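You operate a simulated robot arm through the tools that you are given. There is no shell and no other tool. Be economical: measure what you need, move in short steps, check, and stop when the job is done.

You are at the controls of a simulated robot arm. One attempt, no reset.

## Task
Clamp the blue cover in the vice, wire-brush the scale off and put it in the orange tray.
Fine: put the brush back, leave the vice open and the other cover as it is. Set down upright: wire brush. What is to be rubbed or washed off counts as gone when no trace of it is left.

It is judged by the outcome, as a careful person would: the job done as asked, and still so three seconds after it is handed in. It fails if anything else is knocked over, pushed out of place, dropped, spilled or broken. A push-on lid holds only when it is set on centred and level and pressed home; a screw cap is set on level and turned clockwise until tight.

## Robot
A 7-joint arm with a two-finger parallel gripper, fixed in place. Base frame: the origin is at the foot of the arm, x ahead of it, y to its left, z up; the work surface is at about z = 0.9. Lengths are in m, angles in rad, forces in N, time in s.
With the tool pointing down near the work surface it reaches from about 0.24 to 0.68 m from the base axis. Its first joint turns from -1.152 to 1.152 rad. Payload 2.4 kg.
The tool frame sits at the grasp point between the pads (the TCP): z along the fingers, y along the line on which they close. The tips reach 0.03 m beyond it. Largest opening 0.094 m; finger width 0.028, thickness 0.01; the body of the gripper, 0.05 by 0.096 m, starts 0.055 m behind the TCP.
Orientation is that of the tool frame in the base frame, as a unit quaternion [x, y, z, w]. With the fingers straight down and closing along the base's y, the tool's x points along the base's -x, its y along +y and its z along -z.

## Interface
- The arm moves only by the tool jog_arm. Its argument "rows" is a list of rows, each an object (a shift or turn left out is 0, a gripper value left out holds the last) with "translation": the shift along the tool's x, y, z in cm, a list of three; "rotation": the turn, a rotation vector about the tool's x, y, z in rad, a list of three. In form: [{"translation": [tx, ty, tz], "rotation": [ax, ay, az]}, ...]. A call has 1 to 10 rows; each row shifts and turns the commanded pose from where the row before left it, along the tool's axes as they then stand. "gripper" is the finger opening in cm, from 0 to 9.4, set as the call begins (left out, the last holds). Each row takes 0.2 s and may step no farther than 0.05 m and 0.15 rad from the row before; otherwise, or with a gripper value out of range, the whole call is refused. A pose out of reach is approached as far as the arm can. The call stops where the force on the tool passes 70 N (or 10 N more than at its start, if that is more) or the arm is blocked; 0.2 s more then pass. The fingers move at their own pace (about 0.153 m/s each) and stop on an object; they squeeze with about 35 N. The grip force told is the motor's: it shows also when the fingers shut on nothing. Time passes only in rows, and 0.2 s behind the last, so rows that do not move let the fingers close. It gives the time, the measured TCP pose, the force on the tool (base axes), the opening and the grip force at its end, in the units of the frame above (readings bear some noise), with the torque about the TCP (base axes, N m) and any sound that the robot's microphone picked up, and new pictures: "views" is both (left out), scene, wrist or none.
- Cameras (640 x 400 px; columns grow to the right, rows downward): "scene" is fixed at [0.0391, 0.4742, 1.4467]; the picture's right is [-0.76, -0.65, 0.00], its down [-0.36, 0.43, -0.83] and it looks along [0.54, -0.63, -0.56] (base axes); focal length 246 px, centre (320, 200). "wrist" rides on the gripper at [0.076, 0.014, -0.102] in the tool frame; the picture's right is [-0.18, 0.98, 0.00], its down [-0.75, -0.14, -0.64] and it looks along [-0.63, -0.12, 0.77] (tool axes); focal length 243 px, centre (320, 200). There is no depth. A picture from a camera that has moved, and an enlarged one, comes with that camera's place and axes in the base frame and with its lens.
- enlarge(camera, box): a new picture of the part [left, top, right, bottom] of that camera's present view, enlarged. It takes no simulated time.
- finish_job(): hands the job in; it is judged then, once.

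Go step by step. Nothing tells you positions but the pictures and the camera data: compare them with the known pose of the tool, close in by small moves and look again before you grip or let go. The budget is 120 turns and 200 pictures, counting those below and the enlarged ones. Unless the task says otherwise, let go and move clear before handing in, and close with one line.

The tools are called after "Call:" as name(argument=value, ...) on one line, values as JSON. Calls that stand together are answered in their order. jog_arm: Moves the arm, as the interface text tells. Its arguments: {"type":"object","properties":{"rows":{"type":"array","items":{"type":"object","properties":{"translation":{"type":"array","items":{"type":"number"}},"rotation":{"type":"array","items":{"type":"number"}}}}},"gripper":{"type":"number"},"views":{"type":"string","enum":["both","scene","wrist","none"]}},"required":["rows"]} The other tools are called the same way: enlarge (camera, box) takes an enlarged picture of a part of a camera's view; finish_job () hands the job in.

At the start:

```text
time: 0.0
tool_pos: [0.4001, 0.0426, 1.2602]
tool_rot: [0.001, 1.0, 0.0, 0.0]
ft_force: [-0.2, 0.2, -0.6]
torque: [0.0, 0.05, 0.0]
gripper_width: 0.094
grip_force: 0.1
```

scene: 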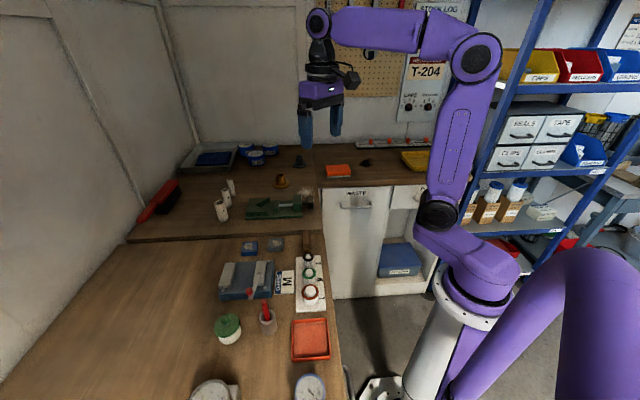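
wrist: 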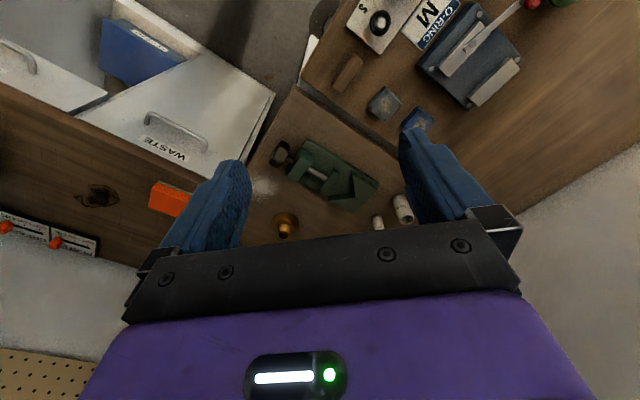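

I see a bench with a blue-grey vice, a green object (another vice?), covers, a red brush holder and an orange tray. I'll look closer before moving.

Call:
enlarge(camera="scene", box=[190, 220, 350, 370])

Call:
enlarge(camera="scene", box=[200, 140, 340, 228])

Call:
enlarge(camera="wrist", box=[320, 0, 560, 150])

```text
2.67 times, centred on (270, 295) of scene
camera zoom: at [0.0391, 0.4742, 1.4467], right [-0.76, -0.65, 0.0], down [-0.36, 0.43, -0.83], along [0.54, -0.63, -0.56], focal length 657 px, centre (453, -53)
```

zoom: 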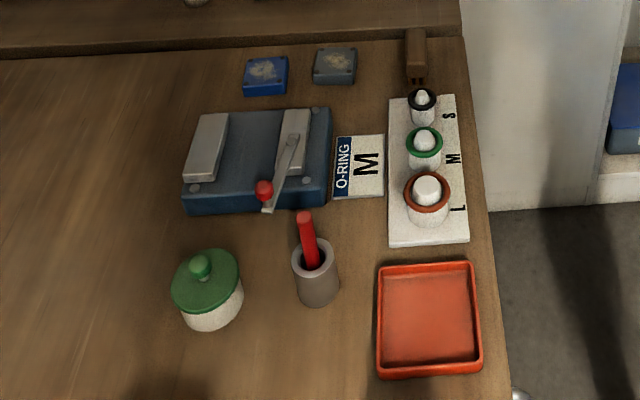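

```text
4.55 times, centred on (270, 184) of scene
camera zoom: at [0.0391, 0.4742, 1.4467], right [-0.76, -0.65, 0.0], down [-0.36, 0.43, -0.83], along [0.54, -0.63, -0.56], focal length 1120 px, centre (547, 273)
```

zoom: 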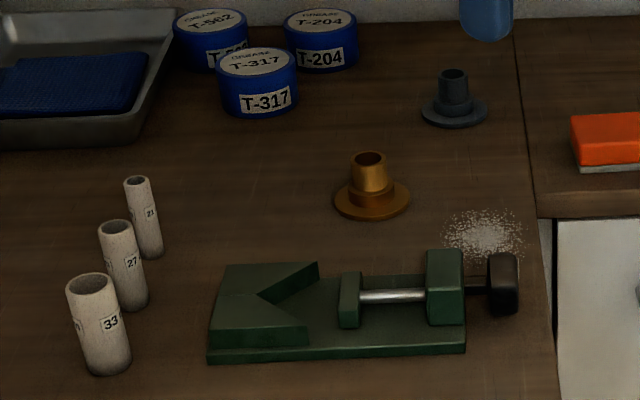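

```text
2.67 times, centred on (440, 75) of wrist
camera zoom: at [0.3231, 0.0555, 1.3618], right [0.18, 0.98, 0.0], down [0.75, -0.14, 0.64], along [0.63, -0.12, -0.77], focal length 647 px, centre (0, 533)
```

zoom: 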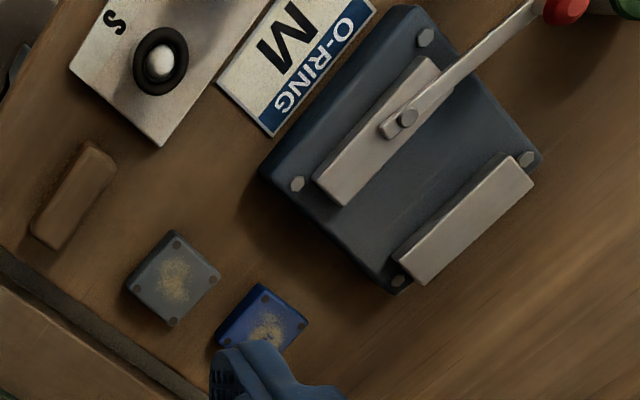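

I take the blue cover to be near (0.535, 0.207) and the vice near (0.45, 0.28). I'm moving to see the vice, lever, brush and covers from nearby.

Call:
jog_arm(rows=[{"translation": [2.17, 3.33, 1.5]}, {"translation": [2.17, 3.33, 1.5]}, {"translation": [2.17, 3.33, 1.5]}, {"translation": [2.17, 3.33, 1.5]}, {"translation": [2.17, 3.33, 1.5]}, {"translation": [2.17, 3.33, 1.5]}, {}])

```text
time: 1.6
tool_pos: [0.2683, 0.24, 1.1684]
tool_rot: [0.0, 1.0, 0.0, 0.0]
ft_force: [-0.6, 0.0, -0.7]
torque: [-0.06, -0.03, 0.01]
gripper_width: 0.0938
grip_force: 0.1
camera wrist: at [0.1912, 0.2547, 1.2698], right [0.18, 0.98, 0.0], down [0.75, -0.14, 0.64], along [0.63, -0.12, -0.77], focal length 243 px, centre (320, 200)
```

scene: 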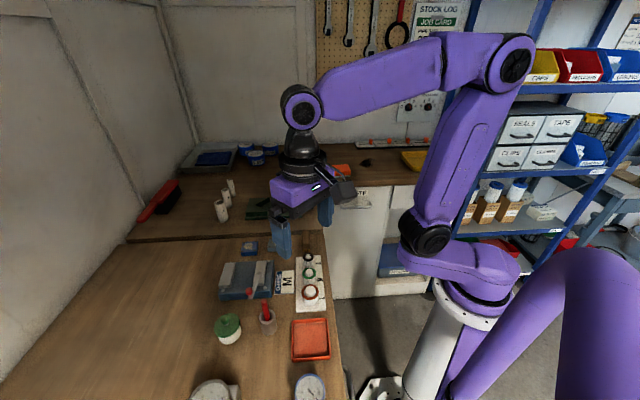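
wrist: 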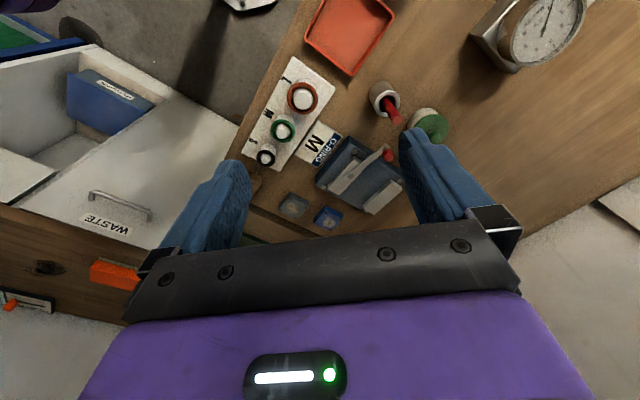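

Call:
enlarge(camera="wrist", box=[240, 70, 448, 230])

Call:
enlarge(camera="scene", box=[205, 230, 341, 370])

```text
2.50 times, centred on (344, 150) of wrist
camera zoom: at [0.1912, 0.2547, 1.2698], right [0.18, 0.98, 0.0], down [0.75, -0.14, 0.64], along [0.63, -0.12, -0.77], focal length 606 px, centre (260, 325)
```

zoom: 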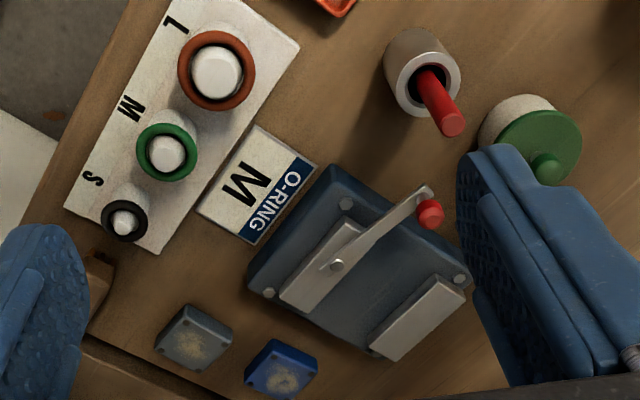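

```text
2.86 times, centred on (273, 300) of scene
camera zoom: at [0.0391, 0.4742, 1.4467], right [-0.76, -0.65, 0.0], down [-0.36, 0.43, -0.83], along [0.54, -0.63, -0.56], focal length 704 px, centre (454, -86)
```

zoom: 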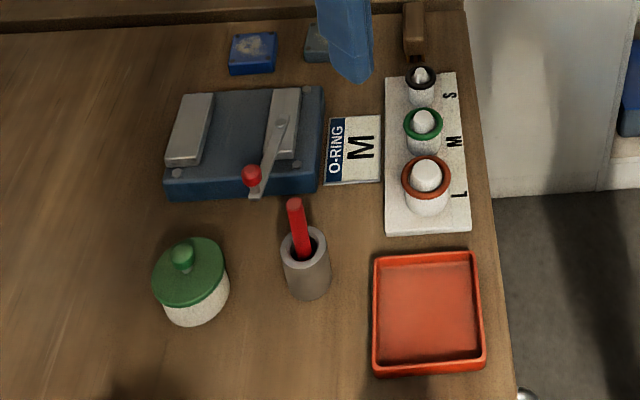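

The brush might be either the red-handled thing in the cup or the brown block; I'll look at the brown block from nearer.

Call:
jog_arm(rows=[{"translation": [-1.04, -3.2, 2.36]}, {"translation": [-1.04, -3.2, 2.36]}, {"translation": [-1.04, -3.2, 2.36]}, {"translation": [-1.04, -3.2, 2.36]}, {"translation": [-1.04, -3.2, 2.36]}, {}], views="wrist")

Call:
enlarge(camera="scene", box=[260, 220, 340, 270])

```text
time: 3.0
tool_pos: [0.3242, 0.0795, 1.0502]
tool_rot: [0.0, 1.0, 0.0, -0.001]
ft_force: [0.1, 0.1, -0.4]
torque: [-0.02, -0.01, -0.01]
gripper_width: 0.0936
grip_force: 0.1
camera wrist: at [0.2468, 0.0927, 1.1516], right [0.18, 0.98, 0.0], down [0.75, -0.14, 0.64], along [0.63, -0.12, -0.77], focal length 243 px, centre (320, 200)
```

wrist: 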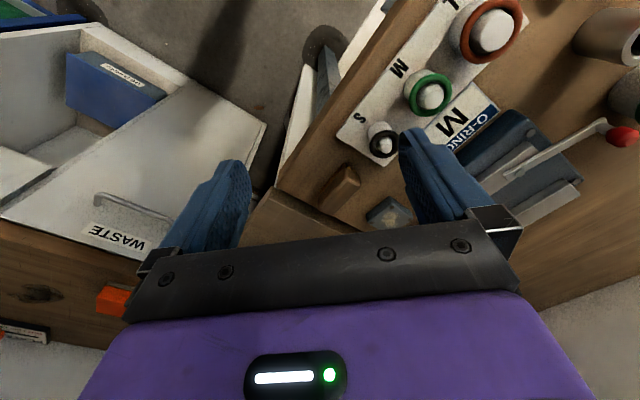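

```text
8.00 times, centred on (300, 245) of scene
camera zoom: at [0.0391, 0.4742, 1.4467], right [-0.76, -0.65, 0.0], down [-0.36, 0.43, -0.83], along [0.54, -0.63, -0.56], focal length 1970 px, centre (480, -160)
```

zoom: 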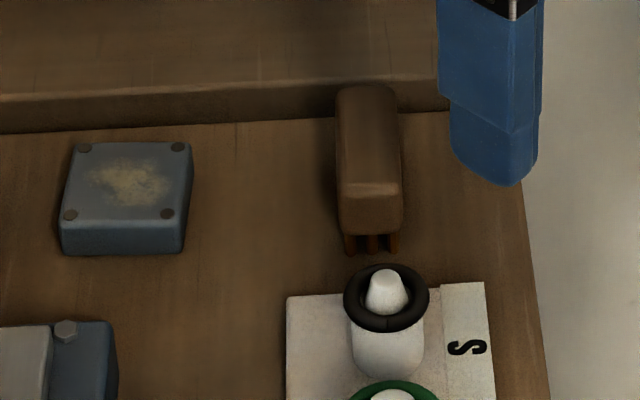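

Call:
enlarge(camera="wrist", box=[300, 130, 428, 240])

Call:
enlarge(camera="scene", box=[210, 285, 290, 345])

```text
3.64 times, centred on (364, 185) of wrist
camera zoom: at [0.2468, 0.0927, 1.1516], right [0.18, 0.98, 0.0], down [0.75, -0.14, 0.64], along [0.63, -0.12, -0.77], focal length 882 px, centre (160, 254)
```

zoom: 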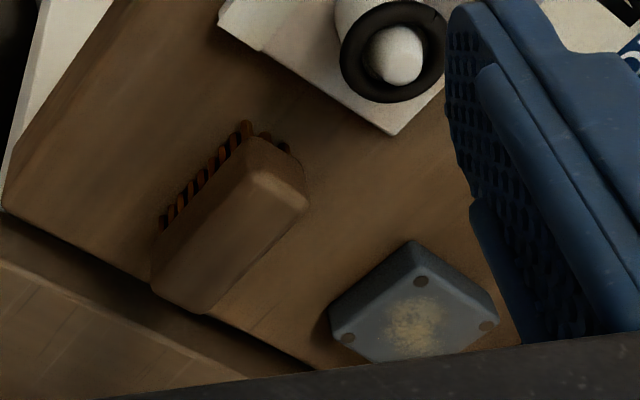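

```text
6.67 times, centred on (250, 315) of scene
camera zoom: at [0.0391, 0.4742, 1.4467], right [-0.76, -0.65, 0.0], down [-0.36, 0.43, -0.83], along [0.54, -0.63, -0.56], focal length 1642 px, centre (787, -567)
```

zoom: 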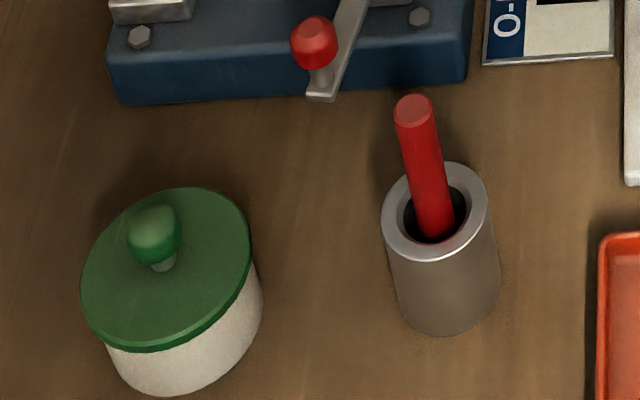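

The brown block standing on its bristles is the wire brush, at about (0.418, 0.083). Everything is yawed about 45°. Next I line up the tool yaw with the blue cover and view it closely.

Call:
jog_arm(rows=[{"translation": [-4.2, 1.5, -0.4]}, {"translation": [-4.2, 1.5, -0.3]}, {"translation": [-4.2, 1.5, -0.3]}, {"rotation": [0, 0, -0.131]}, {"rotation": [0, 0, -0.131]}, {"rotation": [0, 0, -0.131]}, {"rotation": [0, 0, -0.131]}, {"rotation": [0, 0, -0.131]}, {"rotation": [0, 0, -0.131]}, {}])

```text
time: 5.2
tool_pos: [0.4486, 0.1262, 1.0627]
tool_rot: [-0.384, 0.923, 0.0, 0.001]
ft_force: [0.5, 0.0, 0.1]
torque: [-0.01, 0.01, 0.0]
gripper_width: 0.0939
grip_force: 0.1
camera wrist: at [0.3832, 0.0815, 1.1639], right [-0.57, 0.82, 0.0], down [0.63, 0.43, 0.64], along [0.53, 0.36, -0.77], focal length 243 px, centre (320, 200)
```

scene: 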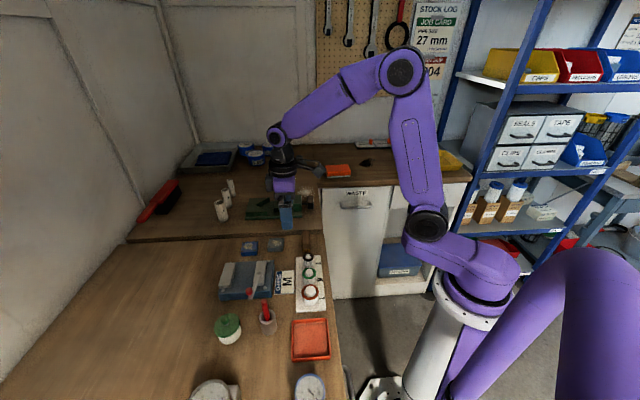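
wrist: 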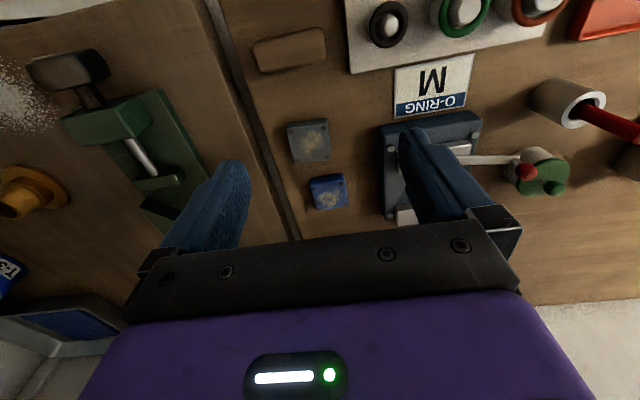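

Call:
enlarge(camera="wrist", box=[270, 100, 400, 230])

```text
3.08 times, centred on (335, 165) of wrist
camera zoom: at [0.3832, 0.0815, 1.1639], right [-0.57, 0.82, 0.0], down [0.63, 0.43, 0.64], along [0.53, 0.36, -0.77], focal length 746 px, centre (274, 308)
```

zoom: 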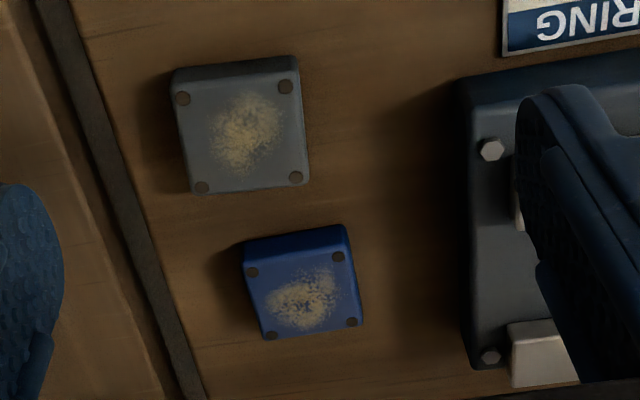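

The tool yaw matches the cover, whose centre I take to be (0.540, 0.2035). I'll move over it and check before descending.

Call:
jog_arm(rows=[{"translation": [-2.98, -0.25, 1.0]}, {"translation": [-2.98, -0.25, 2.0]}, {"translation": [-2.98, -0.25, 2.1]}, {"translation": [-2.98, -0.25, 2.1]}, {}], gripper=6.6)

Call:
enlarge(camera="scene", box=[210, 215, 310, 285])

```text
time: 6.4
tool_pos: [0.5397, 0.2043, 0.9897]
tool_rot: [-0.383, 0.924, 0.0, 0.0]
ft_force: [0.0, -0.2, -0.7]
torque: [0.0, 0.02, 0.02]
gripper_width: 0.0659
grip_force: 0.1
camera wrist: at [0.475, 0.1605, 1.0921], right [-0.57, 0.82, 0.0], down [0.63, 0.43, 0.64], along [0.53, 0.36, -0.77], focal length 243 px, centre (320, 200)
```

scene: 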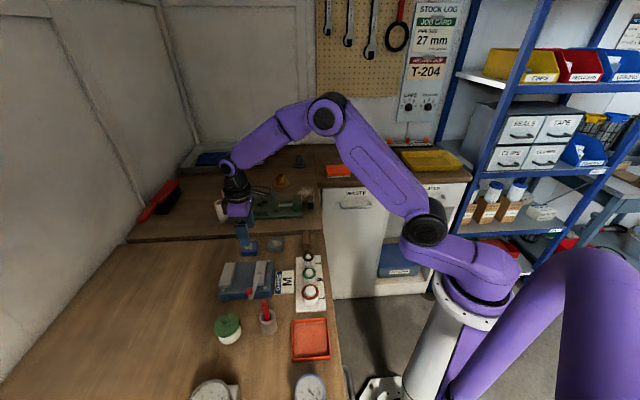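
wrist: 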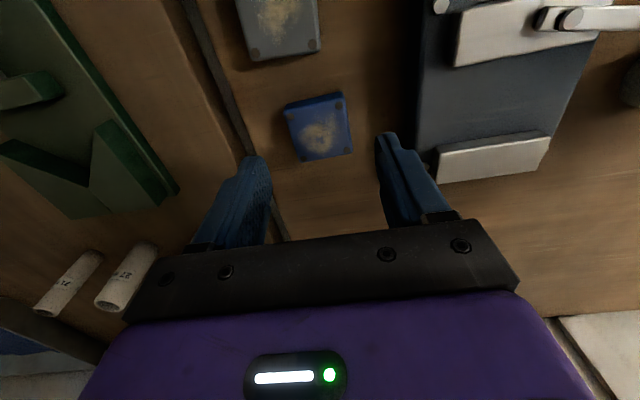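

```text
5.71 times, centred on (260, 250) of scene
camera zoom: at [0.0391, 0.4742, 1.4467], right [-0.76, -0.65, 0.0], down [-0.36, 0.43, -0.83], along [0.54, -0.63, -0.56], focal length 1407 px, centre (663, -86)
```

zoom: 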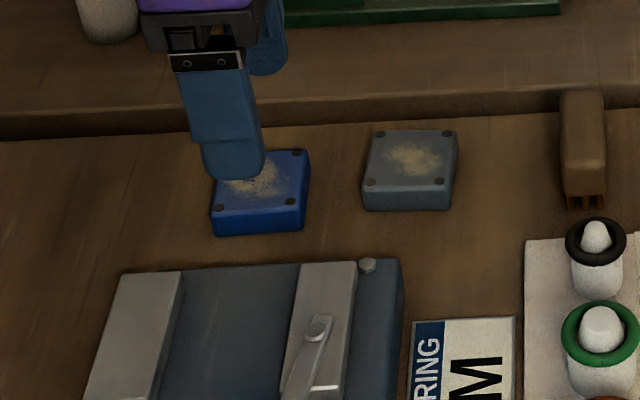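

Centred over the cover; descending and closing.

Call:
jog_arm(rows=[{"translation": [0, 0, 1.9]}, {"translation": [0, 0, 1.8]}, {"translation": [0, 0, 1.7]}, {}], views="wrist")

```text
time: 7.4
tool_pos: [0.5397, 0.2042, 0.935]
tool_rot: [-0.383, 0.924, 0.001, -0.001]
ft_force: [0.3, 0.0, -0.2]
torque: [-0.01, 0.05, -0.03]
gripper_width: 0.0658
grip_force: 0.1
camera wrist: at [0.4748, 0.1591, 1.0377], right [-0.57, 0.82, 0.0], down [0.63, 0.43, 0.64], along [0.53, 0.36, -0.77], focal length 243 px, centre (320, 200)
```

wrist: 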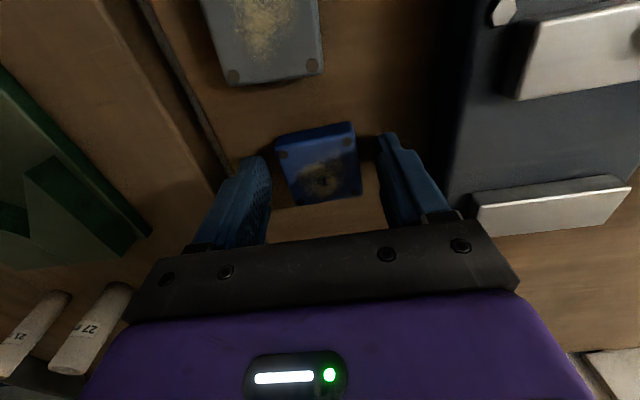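

Call:
jog_arm(rows=[{}, {}, {}, {"translation": [0, 0, -2]}, {"translation": [0, 0, -3]}, {"translation": [0, 0, -3]}, {}], gripper=3.5)

Call:
enlarge(camera="scene", box=[210, 200, 310, 300])

```text
time: 9.0
tool_pos: [0.5398, 0.2039, 1.017]
tool_rot: [-0.383, 0.924, 0.0, 0.0]
ft_force: [-0.2, 0.4, -1.2]
torque: [-0.02, 0.0, 0.0]
gripper_width: 0.0452
grip_force: 34.7
camera wrist: at [0.476, 0.1595, 1.1186], right [-0.57, 0.82, 0.0], down [0.63, 0.43, 0.64], along [0.53, 0.36, -0.77], focal length 243 px, centre (320, 200)
```

scene: 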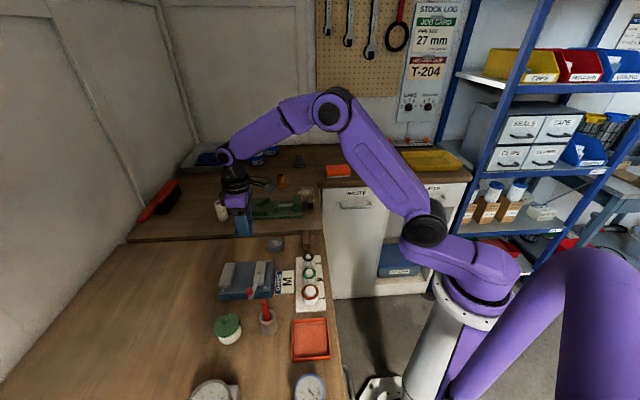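
wrist: 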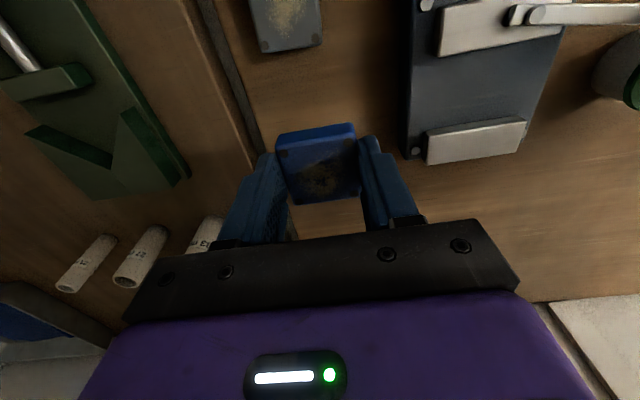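

```text
4.00 times, centred on (260, 250) of scene
camera zoom: at [0.0391, 0.4742, 1.4467], right [-0.76, -0.65, 0.0], down [-0.36, 0.43, -0.83], along [0.54, -0.63, -0.56], focal length 985 px, centre (560, 0)
```

zoom: 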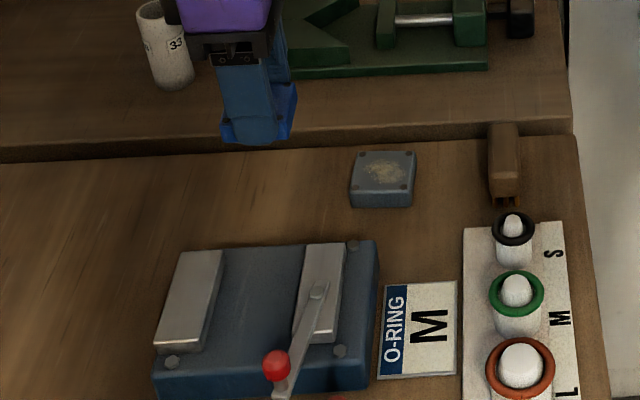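

Cover is held. Now measure the vice precisely.

Call:
enlarge(camera="wrist", box=[390, 0, 640, 170])

```text
2.35 times, centred on (515, 85) of wrist
camera zoom: at [0.476, 0.1595, 1.1186], right [-0.57, 0.82, 0.0], down [0.63, 0.43, 0.64], along [0.53, 0.36, -0.77], focal length 571 px, centre (-139, 471)
```

zoom: 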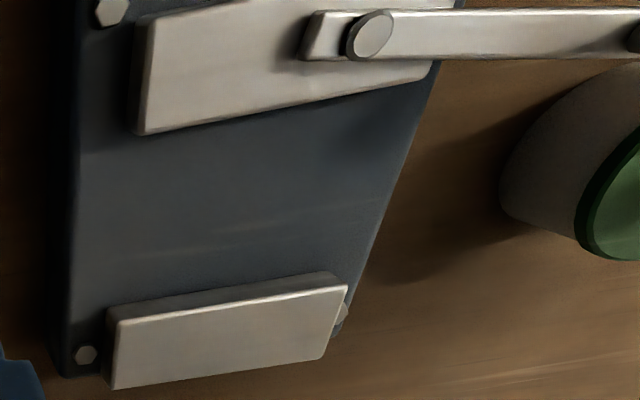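

The jaw gap is about 57 mm, centred near (0.451, 0.2855), with the bed at z≈0.925 and jaw tops at ≈0.937. I'll carry the cover over it and check.

Call:
jog_arm(rows=[{"translation": [0.09, 4.02, 0]}, {"translation": [0.09, 4.02, 0]}, {"translation": [0.09, 4.02, 0]}, {}])

Call:
enlarge(camera="scene", box=[210, 230, 310, 310])

Call:
enlarge(camera="wrist", box=[200, 60, 440, 240])

```text
time: 10.0
tool_pos: [0.4533, 0.2867, 1.0185]
tool_rot: [-0.382, 0.924, 0.0, 0.0]
ft_force: [-0.1, 1.0, -1.0]
torque: [-0.01, 0.01, -0.02]
gripper_width: 0.045
grip_force: 35.3
camera wrist: at [0.3876, 0.2431, 1.1195], right [-0.57, 0.82, 0.0], down [0.63, 0.43, 0.64], along [0.53, 0.36, -0.77], focal length 243 px, centre (320, 200)
```

scene: 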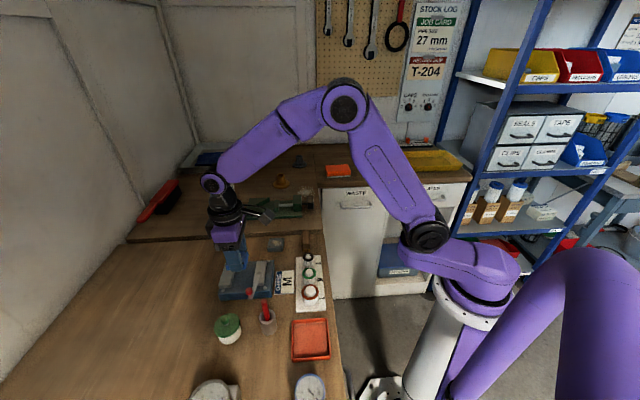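
wrist: 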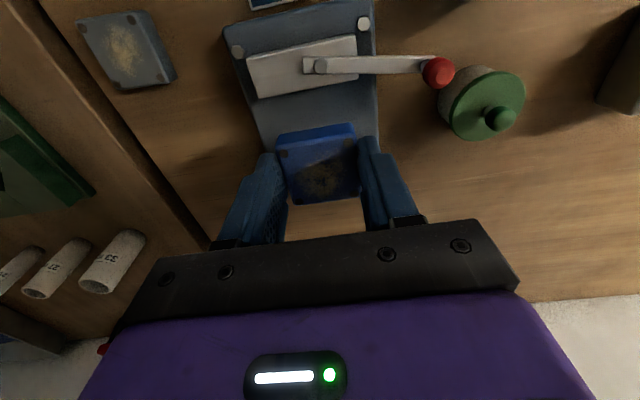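

```text
5.00 times, centred on (260, 270) of scene
camera zoom: at [0.0391, 0.4742, 1.4467], right [-0.76, -0.65, 0.0], down [-0.36, 0.43, -0.83], along [0.54, -0.63, -0.56], focal length 1231 px, centre (620, -150)
```

zoom: 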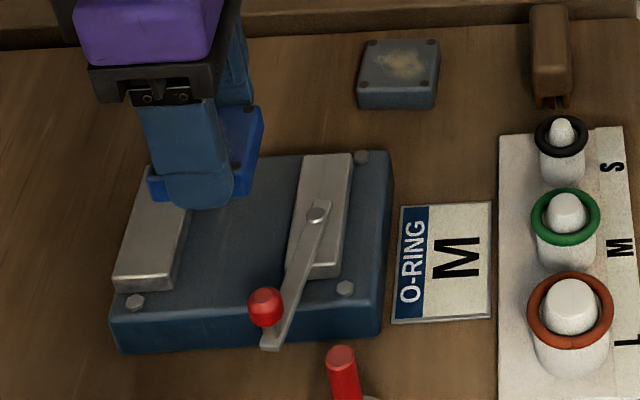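

```text
2.22 times, centred on (320, 150) of wrist
camera zoom: at [0.3876, 0.2431, 1.1195], right [-0.57, 0.82, 0.0], down [0.63, 0.43, 0.64], along [0.53, 0.36, -0.77], focal length 539 px, centre (320, 311)
```

zoom: 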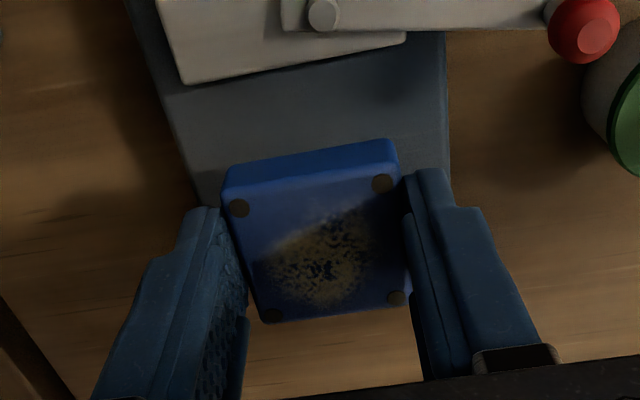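

Call:
jog_arm(rows=[{"translation": [0.45, 0, 0.5]}, {"translation": [0, 0, 2.0]}, {"translation": [0, 0, 1.5]}, {}], views="wrist")

Call:
enlarge(camera="wrist", box=[200, 60, 440, 240])

Call:
enlarge(camera="scene", box=[215, 240, 295, 310])

```text
time: 11.0
tool_pos: [0.4489, 0.2829, 0.9768]
tool_rot: [-0.384, 0.924, 0.0, 0.0]
ft_force: [0.2, -0.1, -0.3]
torque: [0.02, -0.02, 0.01]
gripper_width: 0.0448
grip_force: 35.1
camera wrist: at [0.3843, 0.2389, 1.0782], right [-0.57, 0.82, 0.0], down [0.63, 0.43, 0.64], along [0.53, 0.36, -0.77], focal length 243 px, centre (320, 200)
```

wrist: 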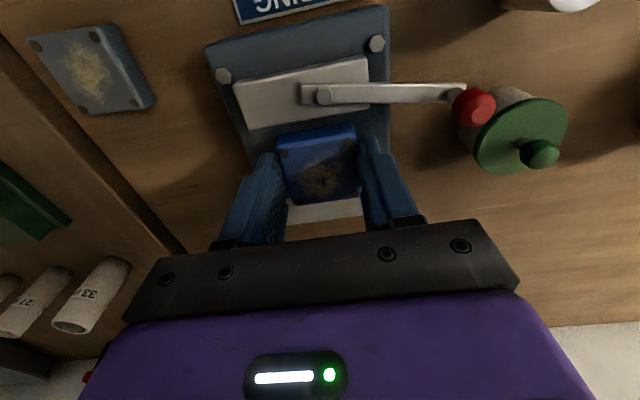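

```text
2.22 times, centred on (320, 150) of wrist
camera zoom: at [0.3843, 0.2389, 1.0782], right [-0.57, 0.82, 0.0], down [0.63, 0.43, 0.64], along [0.53, 0.36, -0.77], focal length 539 px, centre (320, 311)
```

zoom: 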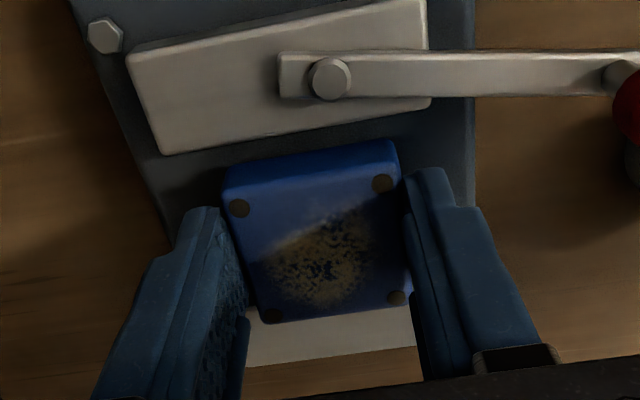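

```text
5.71 times, centred on (255, 275) of scene
camera zoom: at [0.0391, 0.4742, 1.4467], right [-0.76, -0.65, 0.0], down [-0.36, 0.43, -0.83], along [0.54, -0.63, -0.56], focal length 1407 px, centre (691, -229)
```

zoom: 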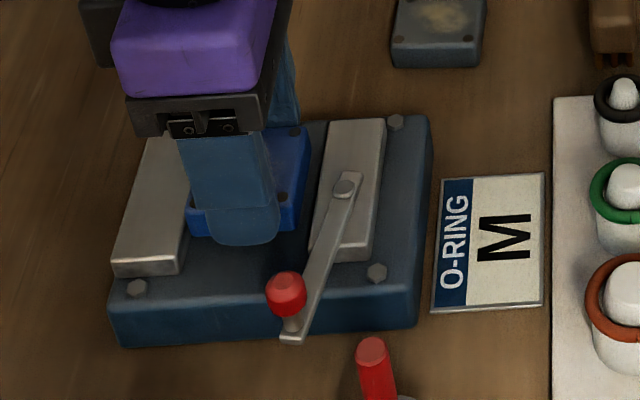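

Cover is centred between the jaws. Lowering onto the bed.

Call:
jog_arm(rows=[{"translation": [0, 0, 0.8]}, {"translation": [0, 0, 0.5]}, {"translation": [0, 0, 0.2]}, {}])

Call:
enlarge(camera="scene", box=[215, 240, 295, 310])

Call:
enlarge(camera="wrist", box=[200, 60, 440, 240])

```text
time: 12.0
tool_pos: [0.4488, 0.2855, 0.9626]
tool_rot: [-0.384, 0.923, 0.0, 0.002]
ft_force: [-1.0, -2.6, 29.6]
torque: [-0.06, 0.02, -0.03]
gripper_width: 0.0454
grip_force: 35.0
camera wrist: at [0.3844, 0.2397, 1.0641], right [-0.57, 0.82, 0.0], down [0.63, 0.43, 0.65], along [0.53, 0.37, -0.76], focal length 243 px, centre (320, 200)
```

scene: 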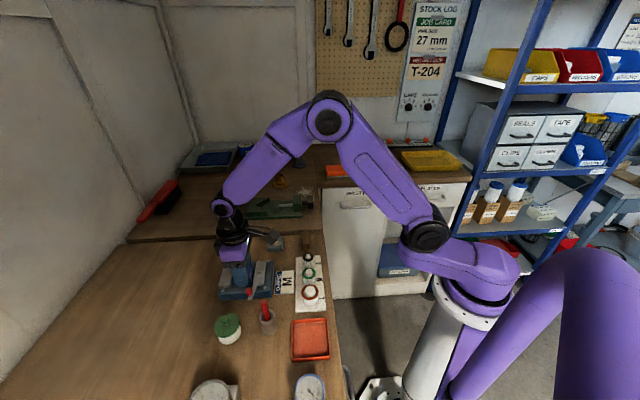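
wrist: 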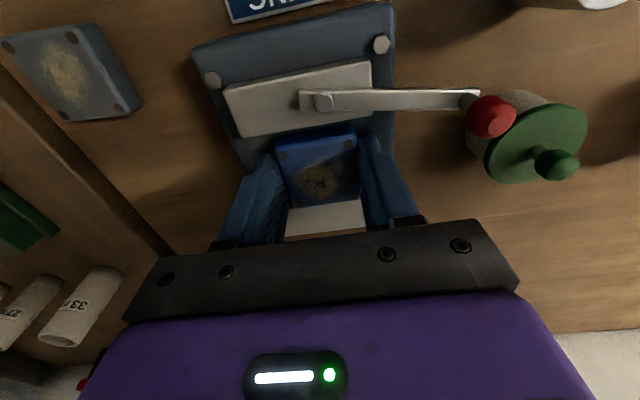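

```text
5.71 times, centred on (255, 275) of scene
camera zoom: at [0.0386, 0.4739, 1.4468], right [-0.76, -0.65, 0.0], down [-0.36, 0.43, -0.83], along [0.54, -0.63, -0.56], focal length 1407 px, centre (691, -229)
```

zoom: 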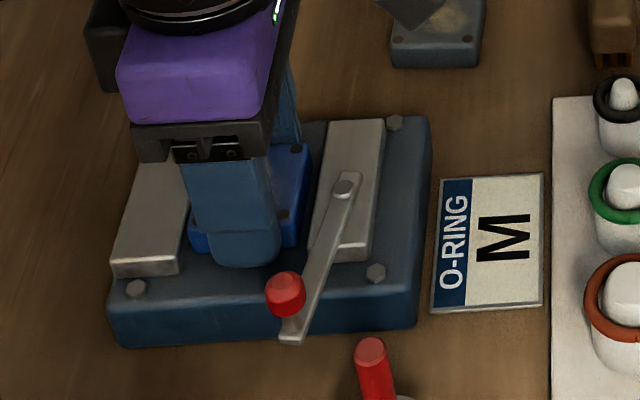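

```text
2.22 times, centred on (320, 150) of wrist
camera zoom: at [0.3844, 0.2397, 1.0641], right [-0.57, 0.82, 0.0], down [0.63, 0.43, 0.65], along [0.53, 0.37, -0.76], focal length 539 px, centre (320, 311)
```

zoom: 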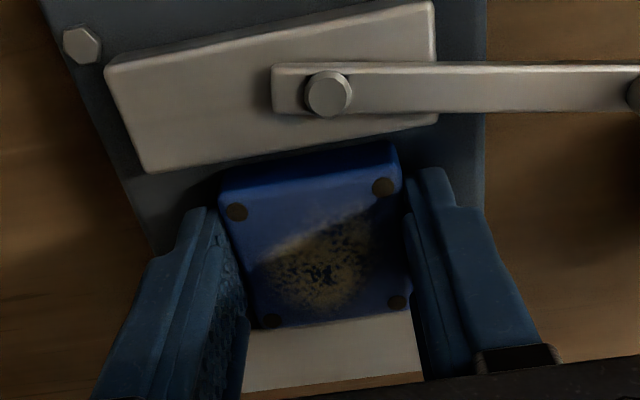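

It's on the bed (contact at 0.9626). Releasing and rising.

Call:
jog_arm(rows=[{"translation": [0, 0, -0.2]}, {}], views="none")

Call:
jog_arm(rows=[{}, {}, {"translation": [0, 0, -1]}, {"translation": [0, 0, -3]}, {"translation": [0, 0, -4]}, {"translation": [3, 0, -1]}, {}], gripper=6.2)

Call:
enlarge(camera="scene", box=[215, 240, 295, 310])

Call:
enlarge(camera="wrist", box=[220, 60, 460, 240])

```text
time: 12.6
tool_pos: [0.4486, 0.2847, 0.9618]
tool_rot: [-0.383, 0.924, 0.0, 0.0]
ft_force: [3.9, 0.3, 12.1]
torque: [0.23, -0.4, -0.07]
gripper_width: 0.0451
grip_force: 34.9
```

```text
time: 14.2
tool_pos: [0.4283, 0.265, 1.0523]
tool_rot: [-0.383, 0.924, 0.0, 0.0]
ft_force: [-1.1, 0.1, -0.3]
torque: [0.0, 0.01, -0.02]
gripper_width: 0.0617
grip_force: 0.1
camera wrist: at [0.3632, 0.2205, 1.1545], right [-0.57, 0.82, 0.0], down [0.63, 0.43, 0.64], along [0.53, 0.36, -0.77], focal length 243 px, centre (320, 200)
```

scene: 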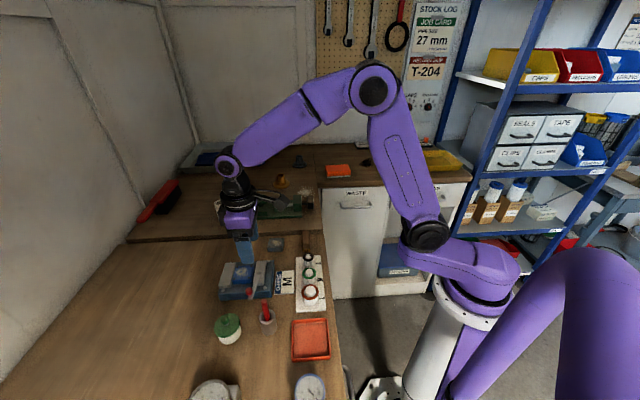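
wrist: 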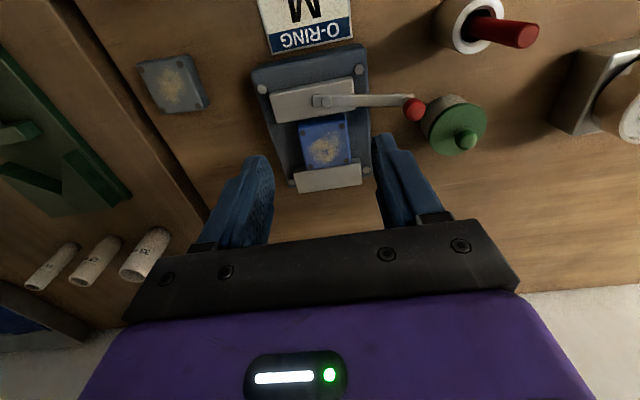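

```text
5.71 times, centred on (255, 275) of scene
camera zoom: at [0.0391, 0.4742, 1.4467], right [-0.76, -0.65, 0.0], down [-0.36, 0.43, -0.83], along [0.54, -0.63, -0.56], focal length 1407 px, centre (691, -229)
```

zoom: 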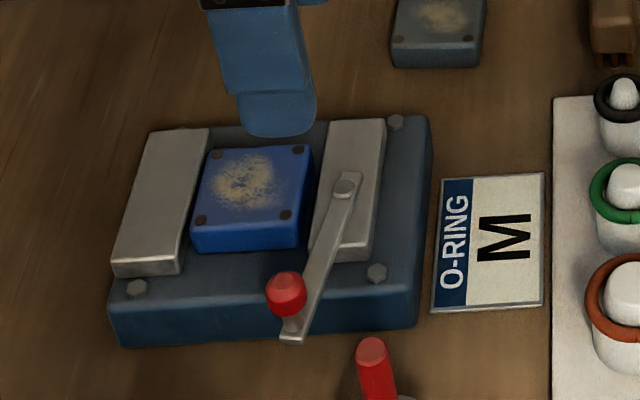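

```text
2.22 times, centred on (340, 150) of wrist
camera zoom: at [0.3632, 0.2205, 1.1545], right [-0.57, 0.82, 0.0], down [0.63, 0.43, 0.64], along [0.53, 0.36, -0.77], focal length 539 px, centre (276, 311)
```

zoom: 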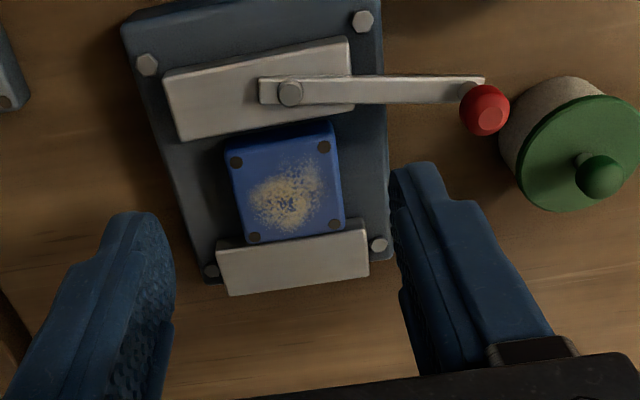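

Cover sits square between the jaws. The knob is about (0.379, 0.317, 0.97) and the lever pivot about (0.415, 0.262). I'll turn the tool 90° so the fingers can straddle the knob across the lever.

Call:
jog_arm(rows=[{"translation": [0, 0, -1.5], "rotation": [0, 0, 0.15]}, {"rotation": [0, 0, 0.15]}, {"rotation": [0, 0, 0.15]}, {"rotation": [0, 0, 0.15]}, {"rotation": [0, 0, 0.15]}, {"rotation": [0, 0, 0.15]}, {"rotation": [0, 0, 0.15]}, {"rotation": [0, 0, 0.15]}, {"rotation": [0, 0, 0.15]}, {"rotation": [0, 0, 0.15]}], views="none")

Call:
jog_arm(rows=[{"translation": [3.7, 0, 0], "rotation": [0, 0, 0.05]}, {"translation": [4, 0, 0]}, {"translation": [3, 0, 0]}, {}], gripper=4)

```text
time: 16.4
tool_pos: [0.4276, 0.2633, 1.0682]
tool_rot: [0.35, 0.937, 0.0, 0.0]
ft_force: [-0.4, 1.0, 0.6]
torque: [0.02, 0.01, 0.03]
gripper_width: 0.0622
grip_force: 0.0
```

```text
time: 17.4
tool_pos: [0.3496, 0.335, 1.0674]
tool_rot: [0.372, 0.928, 0.001, 0.0]
ft_force: [-0.1, 0.7, -0.5]
torque: [0.03, -0.01, -0.03]
gripper_width: 0.0401
grip_force: 0.1
camera wrist: at [0.3033, 0.3977, 1.169], right [0.81, 0.58, 0.0], down [0.45, -0.62, 0.64], along [0.37, -0.52, -0.77], focal length 243 px, centre (320, 200)
```

scene: 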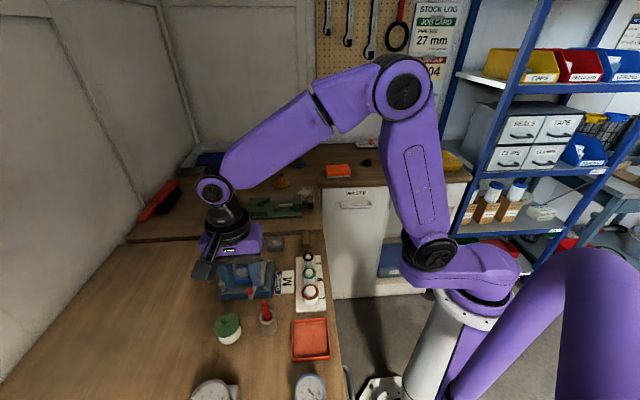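
wrist: 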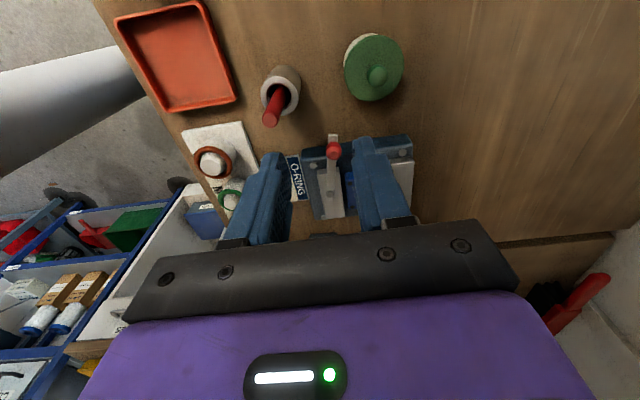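

Call:
jog_arm(rows=[{"translation": [-1.5, 0.3, 1.0]}, {"translation": [-1.6, 0.3, 2.0]}, {"translation": [0, 0, 1.5]}, {}], gripper=4)

Call:
enlarge(camera="wrist", box=[240, 80, 400, 240])

Call:
enlarge(camera="scene", box=[205, 240, 305, 340])

```text
time: 18.4
tool_pos: [0.3758, 0.3178, 1.0223]
tool_rot: [0.372, 0.928, 0.0, 0.0]
ft_force: [-0.3, -0.4, 0.3]
torque: [0.0, -0.01, 0.0]
gripper_width: 0.0401
grip_force: 0.1
camera wrist: at [0.3302, 0.3809, 1.1239], right [0.81, 0.58, 0.0], down [0.45, -0.62, 0.64], along [0.37, -0.52, -0.77], focal length 243 px, centre (320, 200)
```

scene: 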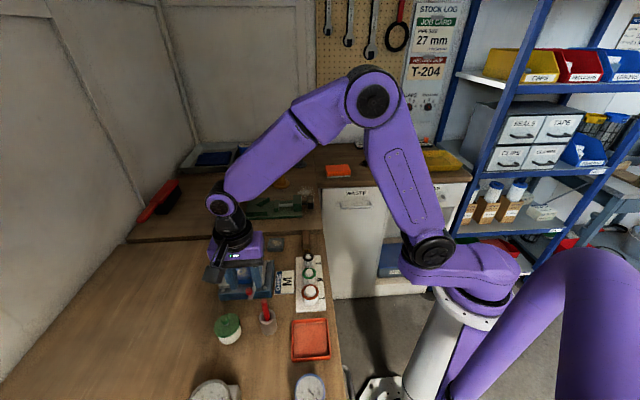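
wrist: 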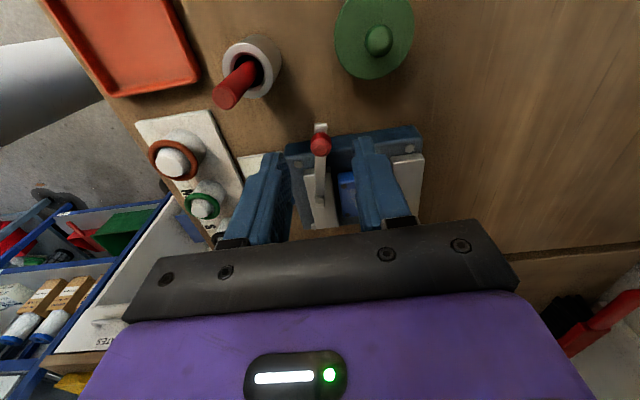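

```text
2.50 times, centred on (320, 160) of wrist
camera zoom: at [0.3302, 0.3809, 1.1239], right [0.81, 0.58, 0.0], down [0.45, -0.62, 0.64], along [0.37, -0.52, -0.77], focal length 606 px, centre (320, 300)
```

zoom: 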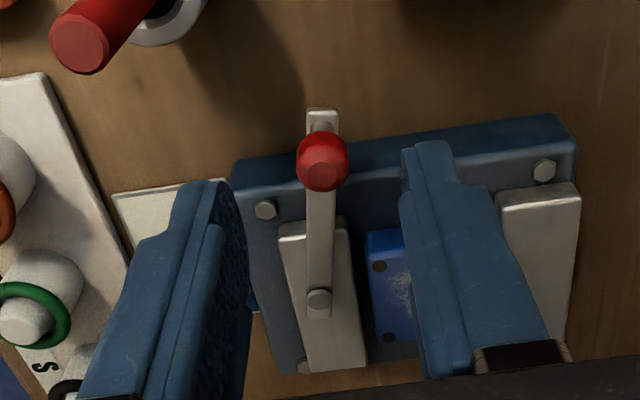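

```text
4.00 times, centred on (255, 290) of scene
camera zoom: at [0.0391, 0.4742, 1.4467], right [-0.76, -0.65, 0.0], down [-0.36, 0.43, -0.83], along [0.54, -0.63, -0.56], focal length 985 px, centre (580, -160)
```

zoom: 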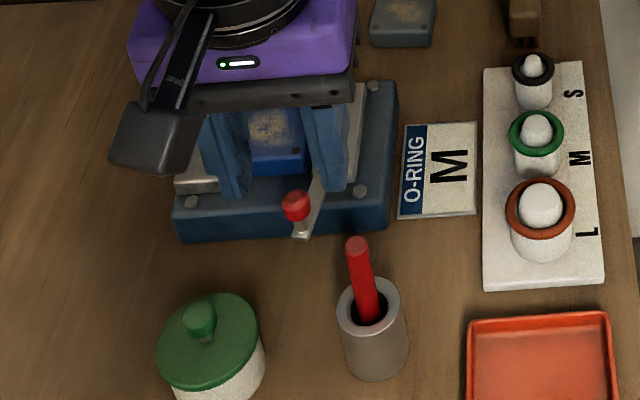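

Knob is straight below the tool. Descending around it and closing on it.

Call:
jog_arm(rows=[{"translation": [0, 0, 1.6]}, {"translation": [0, 0, 1.6]}, {}], views="none")

Call:
jog_arm(rows=[{}, {}, {}], gripper=0.5)

Call:
enlarge(camera="wrist", box=[240, 80, 400, 240])

Call:
enlarge(camera="scene", box=[205, 240, 305, 340])

```text
time: 19.2
tool_pos: [0.3752, 0.3182, 0.9899]
tool_rot: [0.372, 0.928, -0.001, 0.0]
ft_force: [0.2, -0.1, -0.1]
torque: [-0.01, 0.0, -0.01]
gripper_width: 0.0402
grip_force: 0.1
```

```text
time: 20.0
tool_pos: [0.3754, 0.3179, 0.9898]
tool_rot: [0.372, 0.928, 0.0, 0.0]
ft_force: [1.8, 4.5, -3.7]
torque: [0.07, -0.02, 0.11]
gripper_width: 0.0139
grip_force: 45.1
camera wrist: at [0.3288, 0.3804, 1.0916], right [0.81, 0.58, 0.0], down [0.45, -0.62, 0.64], along [0.38, -0.52, -0.77], focal length 243 px, centre (320, 200)
```

scene: 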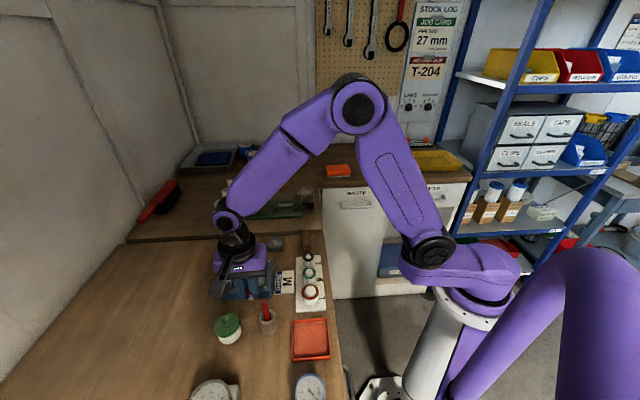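
wrist: 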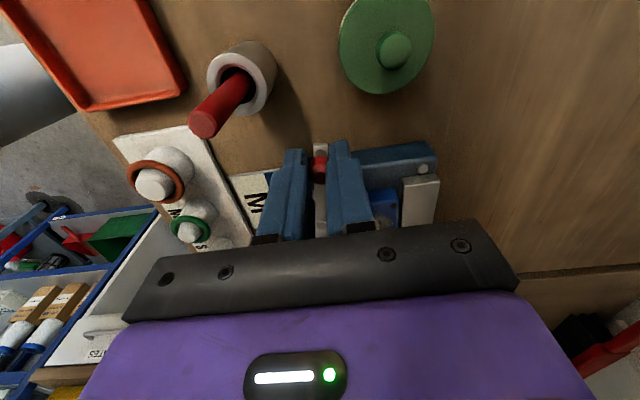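

```text
2.50 times, centred on (320, 160) of wrist
camera zoom: at [0.3288, 0.3804, 1.0916], right [0.81, 0.58, 0.0], down [0.45, -0.62, 0.64], along [0.38, -0.52, -0.77], focal length 606 px, centre (320, 300)
```

zoom: 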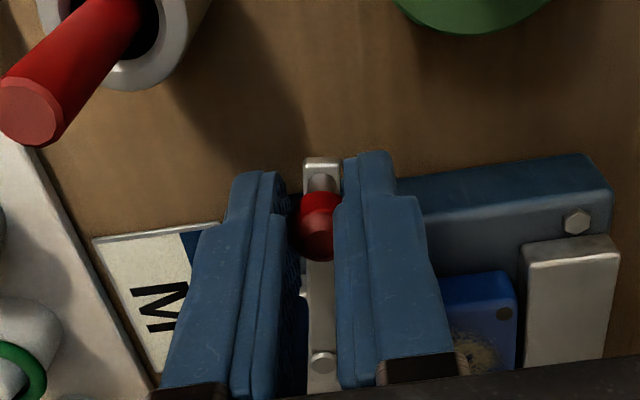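

```text
4.00 times, centred on (255, 290) of scene
camera zoom: at [0.0392, 0.4744, 1.4466], right [-0.76, -0.65, 0.0], down [-0.36, 0.43, -0.83], along [0.54, -0.63, -0.56], focal length 985 px, centre (580, -160)
```

zoom: 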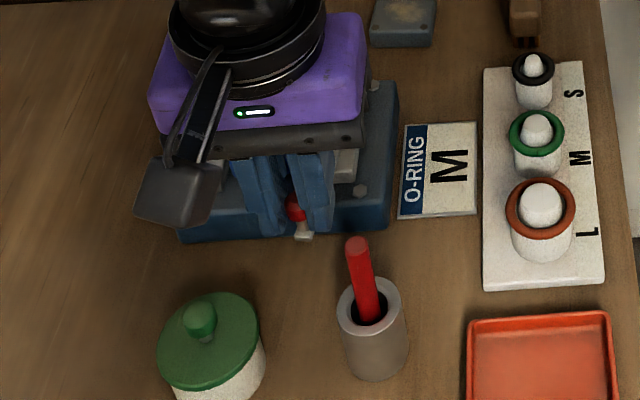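

Knob gripped (13.9 mm). Trying the lever a little counter-clockwise, watching the force.

Call:
jog_arm(rows=[{"translation": [0.13, -0.88, 0], "rotation": [0, 0, -0.13]}, {"translation": [0.13, -0.88, 0], "rotation": [0, 0, -0.13]}, {}], views="wrist")

Call:
enlarge(camera="wrist", box=[240, 80, 400, 240])

```text
time: 20.8
tool_pos: [0.3617, 0.3047, 0.9897]
tool_rot: [0.248, 0.969, -0.002, -0.001]
ft_force: [3.4, -9.0, -6.1]
torque: [-0.1, 0.01, -0.08]
gripper_width: 0.0141
grip_force: 44.9
camera wrist: at [0.3011, 0.3532, 1.0917], right [0.64, 0.77, 0.0], down [0.59, -0.49, 0.64], along [0.49, -0.41, -0.77], focal length 243 px, centre (320, 200)
```

wrist: 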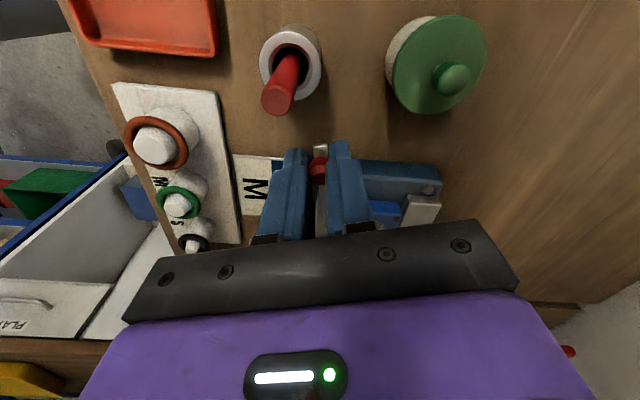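

```text
2.50 times, centred on (320, 160) of wrist
camera zoom: at [0.3011, 0.3532, 1.0917], right [0.64, 0.77, 0.0], down [0.59, -0.49, 0.64], along [0.49, -0.41, -0.77], focal length 606 px, centre (320, 300)
```

zoom: 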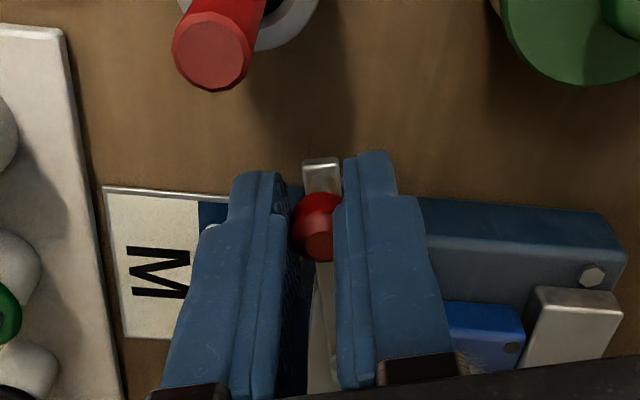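

Lever swings that way. Continuing.

Call:
jog_arm(rows=[{"translation": [0.06, -0.88, 0], "rotation": [0, 0, -0.13]}, {"translation": [0.06, -0.88, 0], "rotation": [0, 0, -0.13]}, {"translation": [0.06, -0.88, 0], "rotation": [0, 0, -0.13]}, {}], views="wrist")

Call:
enlarge(camera="scene", box=[205, 240, 305, 340])

```text
time: 21.8
tool_pos: [0.3529, 0.2816, 0.9912]
tool_rot: [0.056, 0.998, 0.0, 0.002]
ft_force: [25.9, -5.9, -22.4]
torque: [-0.07, -0.45, -0.04]
gripper_width: 0.0137
grip_force: 44.8
camera wrist: at [0.2772, 0.3047, 1.0933], right [0.29, 0.96, 0.0], down [0.73, -0.23, 0.64], along [0.62, -0.19, -0.77], focal length 243 px, centre (320, 200)
```

wrist: 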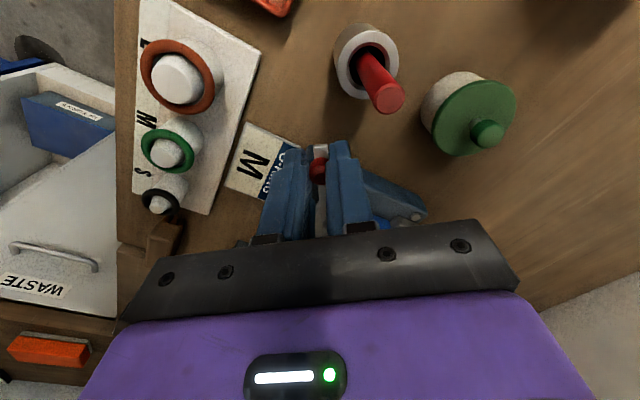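

```text
4.00 times, centred on (255, 290) of scene
camera zoom: at [0.0401, 0.4742, 1.4466], right [-0.76, -0.65, 0.0], down [-0.37, 0.43, -0.83], along [0.54, -0.63, -0.56], focal length 985 px, centre (580, -160)
```

zoom: 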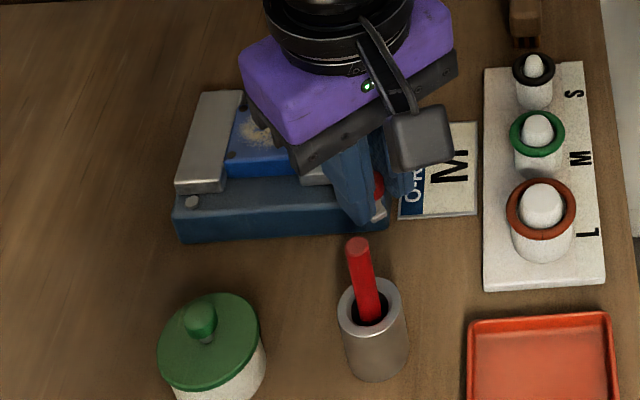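

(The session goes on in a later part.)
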